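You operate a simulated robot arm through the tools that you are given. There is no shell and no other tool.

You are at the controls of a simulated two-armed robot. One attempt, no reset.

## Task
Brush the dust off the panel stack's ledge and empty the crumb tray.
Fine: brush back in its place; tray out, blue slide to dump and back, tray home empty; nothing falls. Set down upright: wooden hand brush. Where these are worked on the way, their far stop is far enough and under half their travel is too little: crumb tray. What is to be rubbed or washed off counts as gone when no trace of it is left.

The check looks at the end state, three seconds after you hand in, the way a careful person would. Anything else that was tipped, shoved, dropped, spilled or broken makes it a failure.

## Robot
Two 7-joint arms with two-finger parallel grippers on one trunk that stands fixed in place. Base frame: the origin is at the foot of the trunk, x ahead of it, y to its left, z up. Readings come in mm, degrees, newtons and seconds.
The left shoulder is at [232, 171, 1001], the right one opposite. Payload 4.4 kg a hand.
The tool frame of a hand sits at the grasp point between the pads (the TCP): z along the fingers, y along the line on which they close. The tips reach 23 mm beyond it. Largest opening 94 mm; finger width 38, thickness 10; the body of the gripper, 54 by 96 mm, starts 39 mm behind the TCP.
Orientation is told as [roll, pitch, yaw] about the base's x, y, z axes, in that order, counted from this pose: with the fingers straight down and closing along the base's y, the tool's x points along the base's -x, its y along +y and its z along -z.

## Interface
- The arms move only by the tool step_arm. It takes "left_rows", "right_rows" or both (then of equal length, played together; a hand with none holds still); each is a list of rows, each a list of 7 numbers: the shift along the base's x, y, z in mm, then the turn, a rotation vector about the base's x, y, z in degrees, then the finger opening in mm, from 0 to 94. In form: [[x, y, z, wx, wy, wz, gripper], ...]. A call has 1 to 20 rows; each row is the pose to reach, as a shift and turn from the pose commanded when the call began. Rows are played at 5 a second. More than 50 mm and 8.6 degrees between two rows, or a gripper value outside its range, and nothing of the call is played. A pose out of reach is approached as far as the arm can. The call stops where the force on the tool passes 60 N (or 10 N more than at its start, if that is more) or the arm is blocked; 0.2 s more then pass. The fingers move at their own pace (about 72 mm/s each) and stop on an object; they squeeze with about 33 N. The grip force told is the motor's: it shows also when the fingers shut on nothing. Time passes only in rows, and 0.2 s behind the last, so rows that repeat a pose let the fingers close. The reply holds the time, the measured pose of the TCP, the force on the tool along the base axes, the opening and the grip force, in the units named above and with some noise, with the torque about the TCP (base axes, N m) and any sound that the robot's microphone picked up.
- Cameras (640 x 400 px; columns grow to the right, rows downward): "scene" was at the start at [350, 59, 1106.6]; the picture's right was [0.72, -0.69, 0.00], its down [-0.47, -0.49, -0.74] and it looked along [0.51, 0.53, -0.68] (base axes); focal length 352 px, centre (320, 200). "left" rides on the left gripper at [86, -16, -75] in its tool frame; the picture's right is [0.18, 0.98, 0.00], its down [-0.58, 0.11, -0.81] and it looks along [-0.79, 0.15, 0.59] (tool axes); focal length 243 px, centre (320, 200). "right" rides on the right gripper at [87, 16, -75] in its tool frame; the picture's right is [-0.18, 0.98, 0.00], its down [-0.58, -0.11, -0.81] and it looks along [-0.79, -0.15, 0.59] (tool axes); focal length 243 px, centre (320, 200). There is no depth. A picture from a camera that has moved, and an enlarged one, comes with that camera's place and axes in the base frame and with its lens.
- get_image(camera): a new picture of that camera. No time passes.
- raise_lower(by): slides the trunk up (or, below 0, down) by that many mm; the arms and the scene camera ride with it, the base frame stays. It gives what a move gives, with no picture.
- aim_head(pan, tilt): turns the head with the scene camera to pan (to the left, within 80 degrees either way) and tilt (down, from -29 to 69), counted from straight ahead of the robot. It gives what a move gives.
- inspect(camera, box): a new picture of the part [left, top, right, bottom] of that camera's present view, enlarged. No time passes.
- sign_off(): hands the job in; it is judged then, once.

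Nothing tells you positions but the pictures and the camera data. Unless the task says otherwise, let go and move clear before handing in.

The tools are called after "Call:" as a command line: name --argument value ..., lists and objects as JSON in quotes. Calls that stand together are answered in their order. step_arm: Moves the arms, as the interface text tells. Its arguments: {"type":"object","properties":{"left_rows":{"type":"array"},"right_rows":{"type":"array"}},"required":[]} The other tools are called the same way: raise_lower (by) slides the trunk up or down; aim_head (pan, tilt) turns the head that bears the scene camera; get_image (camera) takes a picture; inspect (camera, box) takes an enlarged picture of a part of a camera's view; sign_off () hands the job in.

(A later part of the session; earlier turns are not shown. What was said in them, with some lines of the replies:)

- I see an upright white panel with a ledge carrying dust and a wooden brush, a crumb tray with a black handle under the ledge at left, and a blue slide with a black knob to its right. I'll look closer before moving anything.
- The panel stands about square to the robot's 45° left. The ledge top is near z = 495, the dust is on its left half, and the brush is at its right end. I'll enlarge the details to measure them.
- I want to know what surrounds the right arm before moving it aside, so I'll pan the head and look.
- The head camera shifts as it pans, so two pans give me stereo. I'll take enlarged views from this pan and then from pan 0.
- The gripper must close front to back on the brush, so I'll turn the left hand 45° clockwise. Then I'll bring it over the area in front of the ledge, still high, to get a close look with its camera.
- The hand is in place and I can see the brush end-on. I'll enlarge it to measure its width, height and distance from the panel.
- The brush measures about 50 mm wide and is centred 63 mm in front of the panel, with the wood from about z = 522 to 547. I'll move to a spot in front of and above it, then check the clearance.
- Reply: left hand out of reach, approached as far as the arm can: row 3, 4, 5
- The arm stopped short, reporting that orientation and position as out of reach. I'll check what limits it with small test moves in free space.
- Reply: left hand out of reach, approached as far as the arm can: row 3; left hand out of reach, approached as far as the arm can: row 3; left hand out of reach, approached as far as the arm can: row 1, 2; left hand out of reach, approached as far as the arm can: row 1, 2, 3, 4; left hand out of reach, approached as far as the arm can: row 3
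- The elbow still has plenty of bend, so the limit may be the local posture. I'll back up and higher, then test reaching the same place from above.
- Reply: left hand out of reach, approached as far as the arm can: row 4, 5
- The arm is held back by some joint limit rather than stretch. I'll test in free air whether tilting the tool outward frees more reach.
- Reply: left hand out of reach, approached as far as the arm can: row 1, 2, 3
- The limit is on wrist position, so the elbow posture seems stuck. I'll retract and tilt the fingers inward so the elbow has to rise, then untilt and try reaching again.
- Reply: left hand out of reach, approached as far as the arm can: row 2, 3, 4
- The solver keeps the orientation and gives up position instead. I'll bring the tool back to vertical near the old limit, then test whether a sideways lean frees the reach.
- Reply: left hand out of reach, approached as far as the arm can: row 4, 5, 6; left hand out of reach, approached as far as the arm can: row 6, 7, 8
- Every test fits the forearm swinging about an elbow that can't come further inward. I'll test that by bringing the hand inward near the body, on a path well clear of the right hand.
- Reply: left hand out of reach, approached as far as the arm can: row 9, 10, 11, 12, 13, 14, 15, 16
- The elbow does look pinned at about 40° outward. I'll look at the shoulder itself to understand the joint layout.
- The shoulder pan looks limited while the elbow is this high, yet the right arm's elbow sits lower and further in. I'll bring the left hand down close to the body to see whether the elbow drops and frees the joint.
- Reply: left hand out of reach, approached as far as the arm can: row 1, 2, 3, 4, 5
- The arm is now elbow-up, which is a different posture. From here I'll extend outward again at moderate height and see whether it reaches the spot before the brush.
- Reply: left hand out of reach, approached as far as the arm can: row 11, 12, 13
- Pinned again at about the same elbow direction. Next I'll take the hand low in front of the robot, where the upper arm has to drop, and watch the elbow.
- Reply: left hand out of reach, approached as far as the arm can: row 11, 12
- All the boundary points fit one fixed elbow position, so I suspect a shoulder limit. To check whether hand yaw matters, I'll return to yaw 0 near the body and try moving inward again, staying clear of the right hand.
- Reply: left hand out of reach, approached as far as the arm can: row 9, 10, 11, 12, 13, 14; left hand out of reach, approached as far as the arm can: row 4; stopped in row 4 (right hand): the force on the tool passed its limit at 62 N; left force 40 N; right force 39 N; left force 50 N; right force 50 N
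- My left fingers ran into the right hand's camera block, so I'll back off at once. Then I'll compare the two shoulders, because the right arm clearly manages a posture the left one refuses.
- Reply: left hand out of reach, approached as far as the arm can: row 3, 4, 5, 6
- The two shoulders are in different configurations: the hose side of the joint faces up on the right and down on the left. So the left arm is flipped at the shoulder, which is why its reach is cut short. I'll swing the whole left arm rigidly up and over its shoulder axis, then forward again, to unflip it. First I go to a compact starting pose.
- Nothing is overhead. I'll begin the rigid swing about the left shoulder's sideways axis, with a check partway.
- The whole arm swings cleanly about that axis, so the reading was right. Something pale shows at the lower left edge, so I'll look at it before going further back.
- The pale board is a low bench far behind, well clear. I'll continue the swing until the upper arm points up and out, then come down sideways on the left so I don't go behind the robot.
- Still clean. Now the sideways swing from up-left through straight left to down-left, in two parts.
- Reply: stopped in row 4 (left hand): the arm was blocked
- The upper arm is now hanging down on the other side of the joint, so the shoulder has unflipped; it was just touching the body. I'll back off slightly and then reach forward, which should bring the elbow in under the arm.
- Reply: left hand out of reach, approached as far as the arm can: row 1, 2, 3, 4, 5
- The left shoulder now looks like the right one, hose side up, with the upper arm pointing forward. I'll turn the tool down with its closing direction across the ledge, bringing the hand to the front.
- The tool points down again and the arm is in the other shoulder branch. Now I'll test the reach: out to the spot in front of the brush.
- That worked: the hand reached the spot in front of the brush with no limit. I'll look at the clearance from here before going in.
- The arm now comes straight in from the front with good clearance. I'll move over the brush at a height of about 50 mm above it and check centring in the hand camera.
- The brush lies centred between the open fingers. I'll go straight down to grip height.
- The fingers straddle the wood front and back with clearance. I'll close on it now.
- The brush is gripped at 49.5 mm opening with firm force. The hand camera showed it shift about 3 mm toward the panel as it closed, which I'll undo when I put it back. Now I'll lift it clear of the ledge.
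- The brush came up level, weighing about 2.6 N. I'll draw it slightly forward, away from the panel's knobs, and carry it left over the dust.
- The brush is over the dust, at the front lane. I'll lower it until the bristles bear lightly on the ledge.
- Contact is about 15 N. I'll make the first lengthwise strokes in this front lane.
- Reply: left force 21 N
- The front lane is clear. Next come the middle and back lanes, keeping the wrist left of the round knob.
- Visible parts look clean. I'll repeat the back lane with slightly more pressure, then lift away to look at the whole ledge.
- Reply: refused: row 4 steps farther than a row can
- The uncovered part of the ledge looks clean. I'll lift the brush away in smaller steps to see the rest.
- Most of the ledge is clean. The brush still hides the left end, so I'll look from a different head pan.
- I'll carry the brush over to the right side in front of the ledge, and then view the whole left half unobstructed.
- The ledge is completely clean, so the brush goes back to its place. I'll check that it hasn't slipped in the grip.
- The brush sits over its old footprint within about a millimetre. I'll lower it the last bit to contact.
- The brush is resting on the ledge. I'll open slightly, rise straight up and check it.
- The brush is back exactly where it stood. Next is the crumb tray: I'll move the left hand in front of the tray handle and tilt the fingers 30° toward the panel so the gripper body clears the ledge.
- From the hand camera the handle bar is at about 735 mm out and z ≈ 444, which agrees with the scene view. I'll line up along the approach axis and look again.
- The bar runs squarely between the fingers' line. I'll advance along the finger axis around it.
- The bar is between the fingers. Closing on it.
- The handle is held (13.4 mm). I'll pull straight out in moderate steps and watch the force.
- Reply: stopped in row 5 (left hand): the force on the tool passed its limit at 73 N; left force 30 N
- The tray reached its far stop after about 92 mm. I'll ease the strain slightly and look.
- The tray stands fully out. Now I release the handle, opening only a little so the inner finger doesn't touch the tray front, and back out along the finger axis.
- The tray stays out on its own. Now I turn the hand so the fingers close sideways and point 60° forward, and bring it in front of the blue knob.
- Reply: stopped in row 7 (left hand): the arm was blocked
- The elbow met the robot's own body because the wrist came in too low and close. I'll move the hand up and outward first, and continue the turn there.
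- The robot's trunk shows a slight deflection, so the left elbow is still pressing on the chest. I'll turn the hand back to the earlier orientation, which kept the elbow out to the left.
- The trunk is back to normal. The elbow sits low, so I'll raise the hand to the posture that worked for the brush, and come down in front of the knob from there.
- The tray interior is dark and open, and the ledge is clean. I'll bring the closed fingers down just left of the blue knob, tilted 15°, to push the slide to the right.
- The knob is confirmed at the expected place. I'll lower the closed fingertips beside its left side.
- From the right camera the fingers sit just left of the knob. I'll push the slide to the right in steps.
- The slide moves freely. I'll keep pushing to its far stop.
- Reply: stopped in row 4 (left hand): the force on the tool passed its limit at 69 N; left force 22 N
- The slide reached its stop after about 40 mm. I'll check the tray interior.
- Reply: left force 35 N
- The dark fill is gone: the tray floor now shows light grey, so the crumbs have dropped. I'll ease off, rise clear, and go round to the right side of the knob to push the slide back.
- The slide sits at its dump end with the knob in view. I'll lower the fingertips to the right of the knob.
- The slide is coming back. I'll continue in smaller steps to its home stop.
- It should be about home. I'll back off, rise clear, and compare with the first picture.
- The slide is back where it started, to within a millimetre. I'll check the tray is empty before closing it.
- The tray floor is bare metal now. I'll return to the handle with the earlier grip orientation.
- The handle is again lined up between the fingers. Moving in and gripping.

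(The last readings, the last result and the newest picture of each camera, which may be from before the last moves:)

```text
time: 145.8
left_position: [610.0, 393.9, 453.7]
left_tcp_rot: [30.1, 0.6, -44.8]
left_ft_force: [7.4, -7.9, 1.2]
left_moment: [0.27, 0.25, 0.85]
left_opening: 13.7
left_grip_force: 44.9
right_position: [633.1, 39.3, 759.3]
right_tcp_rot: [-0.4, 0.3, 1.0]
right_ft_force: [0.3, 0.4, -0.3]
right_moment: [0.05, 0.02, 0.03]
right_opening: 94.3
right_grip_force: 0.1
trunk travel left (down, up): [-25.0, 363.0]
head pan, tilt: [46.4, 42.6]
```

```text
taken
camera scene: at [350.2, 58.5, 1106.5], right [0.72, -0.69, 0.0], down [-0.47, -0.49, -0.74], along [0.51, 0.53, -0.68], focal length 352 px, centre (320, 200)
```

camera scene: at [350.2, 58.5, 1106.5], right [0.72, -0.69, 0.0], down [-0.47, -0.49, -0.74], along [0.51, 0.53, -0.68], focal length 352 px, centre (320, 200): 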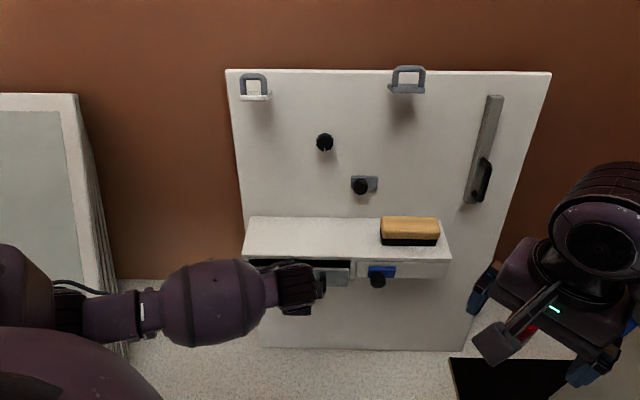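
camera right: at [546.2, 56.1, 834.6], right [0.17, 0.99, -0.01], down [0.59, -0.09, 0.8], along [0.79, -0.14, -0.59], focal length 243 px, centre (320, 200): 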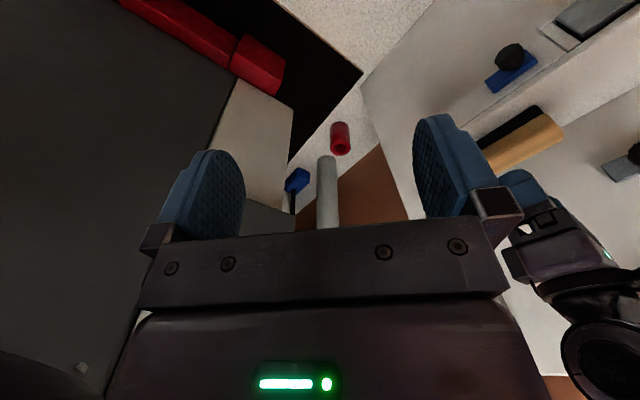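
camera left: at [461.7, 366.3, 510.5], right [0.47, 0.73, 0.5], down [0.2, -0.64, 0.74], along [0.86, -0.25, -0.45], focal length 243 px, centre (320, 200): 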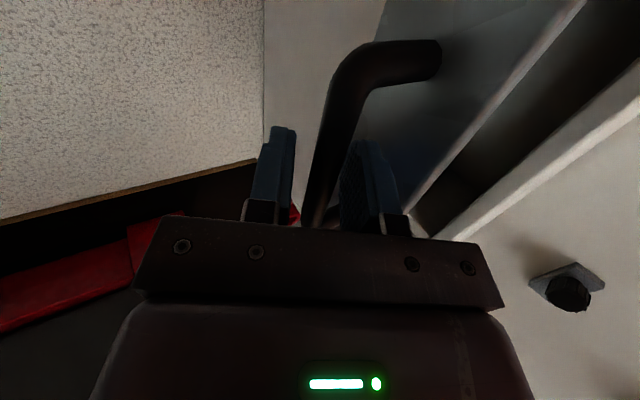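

Call:
step_arm --left_rows '[[5, 5, 0, 0, 0, 0, 6], [9, 9, 0, 0, 0, 0, 6], [12, 12, 0, 0, 0, 0, 6], [13.5, 13.5, 0, 0, 0, 0, 6], [14.5, 14.5, 0, 0, 0, 0, 6], [15.5, 15.5, 0, 0, 0, 0, 6]]'

Call:
inspect --camera "scene" --box '[230, 230, 370, 320]'

```text
time: 147.2
left_position: [622.6, 407.9, 454.2]
left_tcp_rot: [29.7, 0.8, -44.8]
left_ft_force: [-29.7, -41.5, 10.4]
left_moment: [-0.46, -0.09, 0.82]
left_opening: 13.5
left_grip_force: 44.9
right_position: [631.1, 38.7, 760.4]
right_tcp_rot: [-0.4, 0.2, 1.0]
right_ft_force: [0.4, -0.2, 0.9]
right_moment: [0.01, -0.02, 0.02]
right_opening: 94.0
right_grip_force: 0.0
trunk travel left (down, up): [-25.0, 363.0]
head pan, tilt: [46.4, 42.6]
```

```text
4.44 times, centred on (300, 275) of scene
camera zoom: at [348.4, 57.1, 1107.1], right [0.72, -0.69, 0.0], down [-0.47, -0.49, -0.74], along [0.51, 0.53, -0.68], focal length 1566 px, centre (409, -133)
```

zoom: 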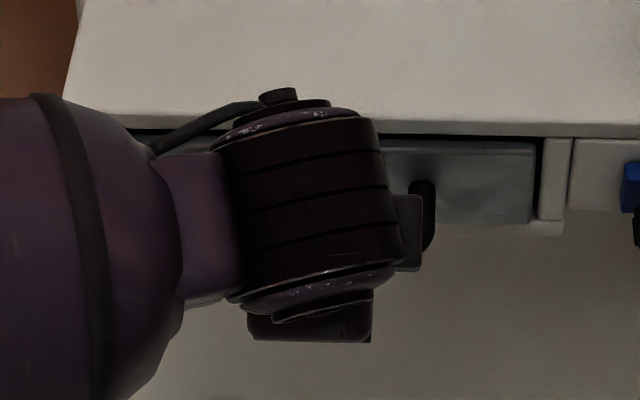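

The tray is home against its stop, at the same hand position as when first gripped. I'll open and back out along the finger axis.

Call:
step_arm --left_rows '[[0, 0, 0, 0, 0, 0, 20], [0, 0, 0, 0, 0, 0, 27], [-0.5, -0.5, 0, 0, 0, 0, 27], [-5.3, -5.3, 13, 0, 0, 0, 27], [-10.6, -10.6, 26, 0, 0, 0, 27], [-19.4, -19.4, 47.6, 0, 0, 0, 27], [-28.3, -28.3, 69.3, 0, 0, 0, 27], [-35.4, -35.4, 90, 0, 0, 0, 27]]'

Call:
get_image --camera "left"

Call:
get_image --camera "scene"

```text
time: 149.0
left_position: [591.3, 374.9, 545.2]
left_tcp_rot: [30.1, 0.7, -44.9]
left_ft_force: [-0.3, 0.9, -0.5]
left_moment: [0.01, -0.01, 0.0]
left_opening: 26.8
left_grip_force: 0.0
right_position: [632.0, 40.1, 759.1]
right_tcp_rot: [-0.4, 0.3, 1.0]
right_ft_force: [0.4, -0.7, 0.0]
right_moment: [0.01, -0.02, 0.01]
right_opening: 94.3
right_grip_force: 0.0
trunk travel left (down, up): [-25.0, 363.0]
head pan, tilt: [46.4, 42.6]
```

```text
taken
camera left: at [495.2, 398.9, 602.7], right [0.47, 0.73, 0.5], down [0.2, -0.64, 0.74], along [0.86, -0.25, -0.45], focal length 243 px, centre (320, 200)
```

left: 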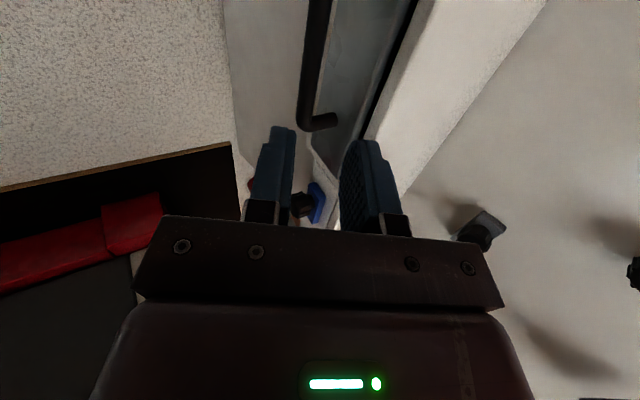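

```text
taken
camera scene: at [349.9, 58.9, 1106.7], right [0.72, -0.69, 0.0], down [-0.47, -0.49, -0.74], along [0.51, 0.53, -0.68], focal length 352 px, centre (320, 200)
```

scene: 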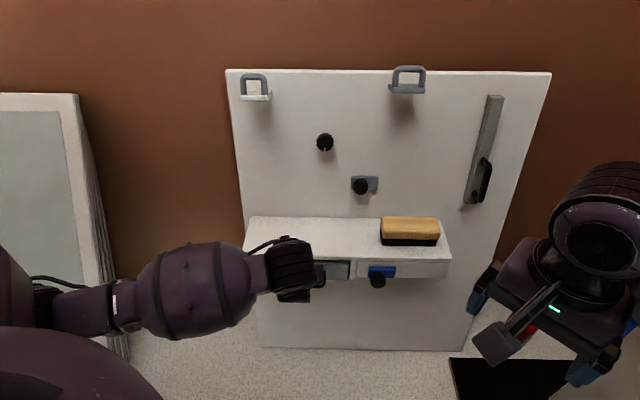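

I'll lift the hand clear and compare everything with the starting pictures.

Call:
step_arm --left_rows '[[-10, -10, 40, -5, 5, 0, 27], [-20, -20, 80, -10, 10, 0, 27], [-30, -20, 120, -15, 15, 0, 27], [-40, -15, 160, -20, 20, 0, 27], [-50, -5, 200, -21.2, 21.2, 0, 27], [-60, 10, 240, -21.2, 21.2, 0, 27], [-80, 35, 270, -21.2, 21.2, 0, 27], [-100, 60, 290, -21.2, 21.2, 0, 27]]'

Call:
get_image --camera "scene"

Call:
inspect --camera "scene" --box '[235, 235, 365, 316]'

Call:
inspect --camera "scene" --box '[335, 250, 425, 306]'

Call:
inspect --camera "scene" --box '[370, 205, 460, 261]'

```text
time: 150.8
left_position: [489.0, 436.9, 834.1]
left_tcp_rot: [0.2, 0.8, -45.2]
left_ft_force: [0.4, 0.5, 0.1]
left_moment: [-0.01, -0.01, -0.03]
left_opening: 27.0
left_grip_force: 0.0
right_position: [630.4, 39.6, 759.1]
right_tcp_rot: [-0.5, 0.3, 1.0]
right_ft_force: [-0.5, -0.4, 0.0]
right_moment: [0.0, 0.0, 0.02]
right_opening: 93.7
right_grip_force: 0.1
trunk travel left (down, up): [-25.0, 363.0]
head pan, tilt: [46.4, 42.6]
```

```text
taken
camera scene: at [349.8, 58.6, 1106.7], right [0.72, -0.69, 0.0], down [-0.47, -0.49, -0.74], along [0.51, 0.53, -0.68], focal length 352 px, centre (320, 200)
```

scene: 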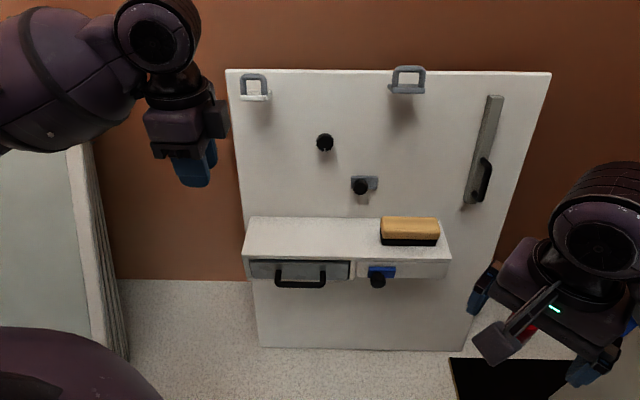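

```text
4.92 times, centred on (300, 276) of scene
camera zoom: at [349.8, 58.6, 1106.7], right [0.72, -0.69, 0.0], down [-0.47, -0.49, -0.74], along [0.51, 0.53, -0.68], focal length 1734 px, centre (418, -172)
```

zoom: 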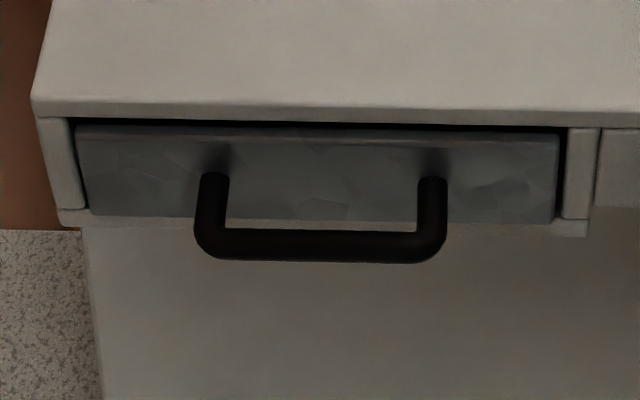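

```text
7.11 times, centred on (380, 278) of scene
camera zoom: at [349.8, 58.6, 1106.7], right [0.72, -0.69, 0.0], down [-0.47, -0.49, -0.74], along [0.51, 0.53, -0.68], focal length 2505 px, centre (-107, -355)
```

zoom: 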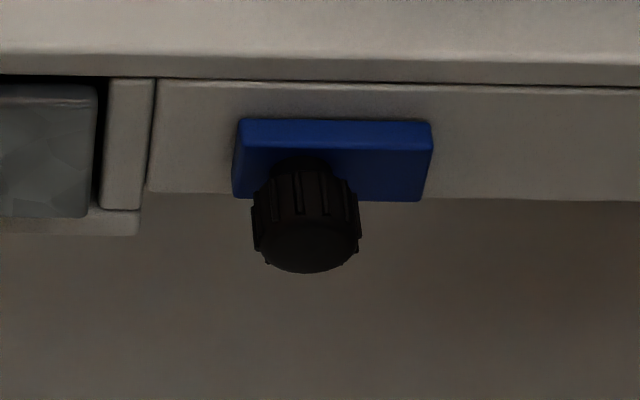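

```text
7.11 times, centred on (415, 233) of scene
camera zoom: at [349.8, 58.6, 1106.7], right [0.72, -0.69, 0.0], down [-0.47, -0.49, -0.74], along [0.51, 0.53, -0.68], focal length 2505 px, centre (-356, -35)
```

zoom: 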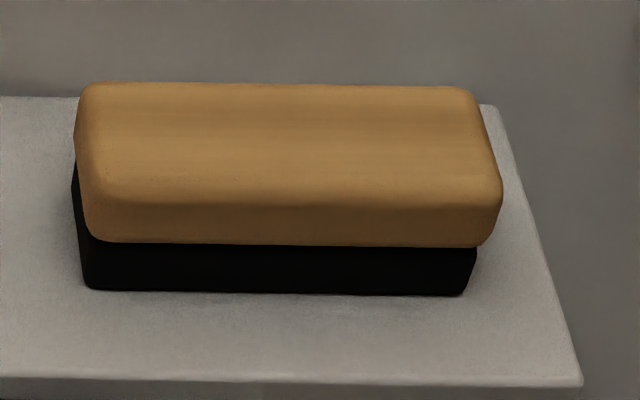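

Tray, slide and brush all match the starting pictures. Last, I'll check that the ledge has no trace left and the other fittings are unchanged.

Call:
inspect --camera "scene" --box '[235, 205, 395, 270]'

Call:
inspect --camera "scene" --box '[300, 120, 400, 205]'

Call:
inspect --camera "scene" --box '[220, 50, 560, 220]'

```text
4.00 times, centred on (315, 238) of scene
camera zoom: at [349.8, 58.6, 1106.7], right [0.72, -0.69, 0.0], down [-0.47, -0.49, -0.74], along [0.51, 0.53, -0.68], focal length 1409 px, centre (340, 50)
```

zoom: 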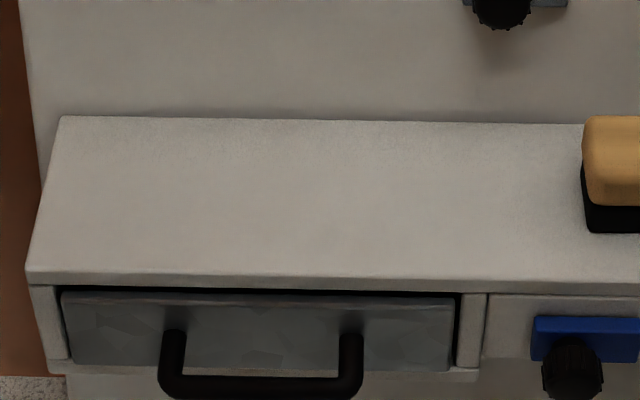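

```text
4.71 times, centred on (350, 162) of scene
camera zoom: at [349.8, 58.6, 1106.7], right [0.72, -0.69, 0.0], down [-0.47, -0.49, -0.74], along [0.51, 0.53, -0.68], focal length 1658 px, centre (179, 376)
```

zoom: 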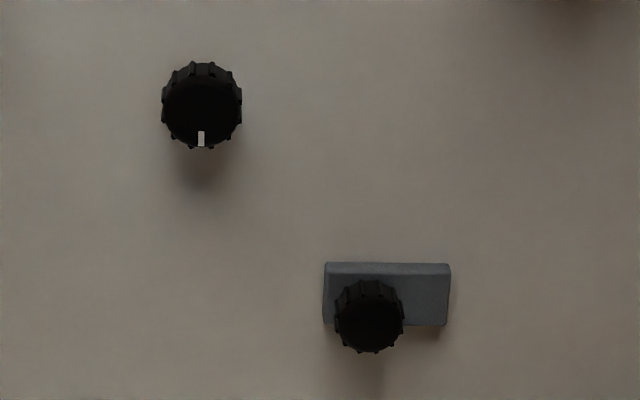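

```text
1.88 times, centred on (390, 135) of scene
camera zoom: at [349.8, 58.6, 1106.7], right [0.72, -0.69, 0.0], down [-0.47, -0.49, -0.74], along [0.51, 0.53, -0.68], focal length 663 px, centre (188, 322)
```

zoom: 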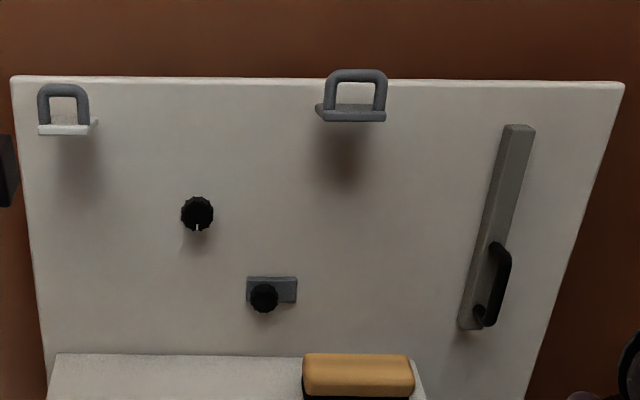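

The ledge shows no trace of dust, the brush stands upright in its place, and the emptied tray is home. The blue slide is back, and the other fittings are as they were. Both hands are clear, so I'm handing in.

Call:
sign_off

```text
The job is handed in.
```

The job is handed in. The ledge is brushed clean, the crumb tray is emptied and home, and the pictures taken just before handing in match the starting ones apart from the dust.

- **Ledge:** no trace of dust is left on the patch or around it.
- **Brush:** it stands upright, bristles down, within about a millimetre of where it started.
- **Tray:** I pulled it to its far stop, about 92 mm out. The dark fill disappeared when the slide was worked, and the tray is now pushed back against its home stop.
- **Blue slide:** I pushed it about 40 mm to its stop and back. It sits roughly half a millimetre right of where it started, and I did not feel a stop at the home end.
- **Other fittings:** the knobs, hooks, handle and grey slide look unchanged, and I saw nothing fall.

There were three unintended contacts along the way, all with the robot's own body. The left fingers pushed the right hand's camera block at about 60 N, and the left arm was twice blocked, apparently against the robot's own chest. The right hand sits a few millimetres from where it began, and nothing in the scene was touched in those moments.

The left arm began with its shoulder joint flipped, so it could not reach the brush. I swung it over before starting, which is why the job ran to about 150 seconds.
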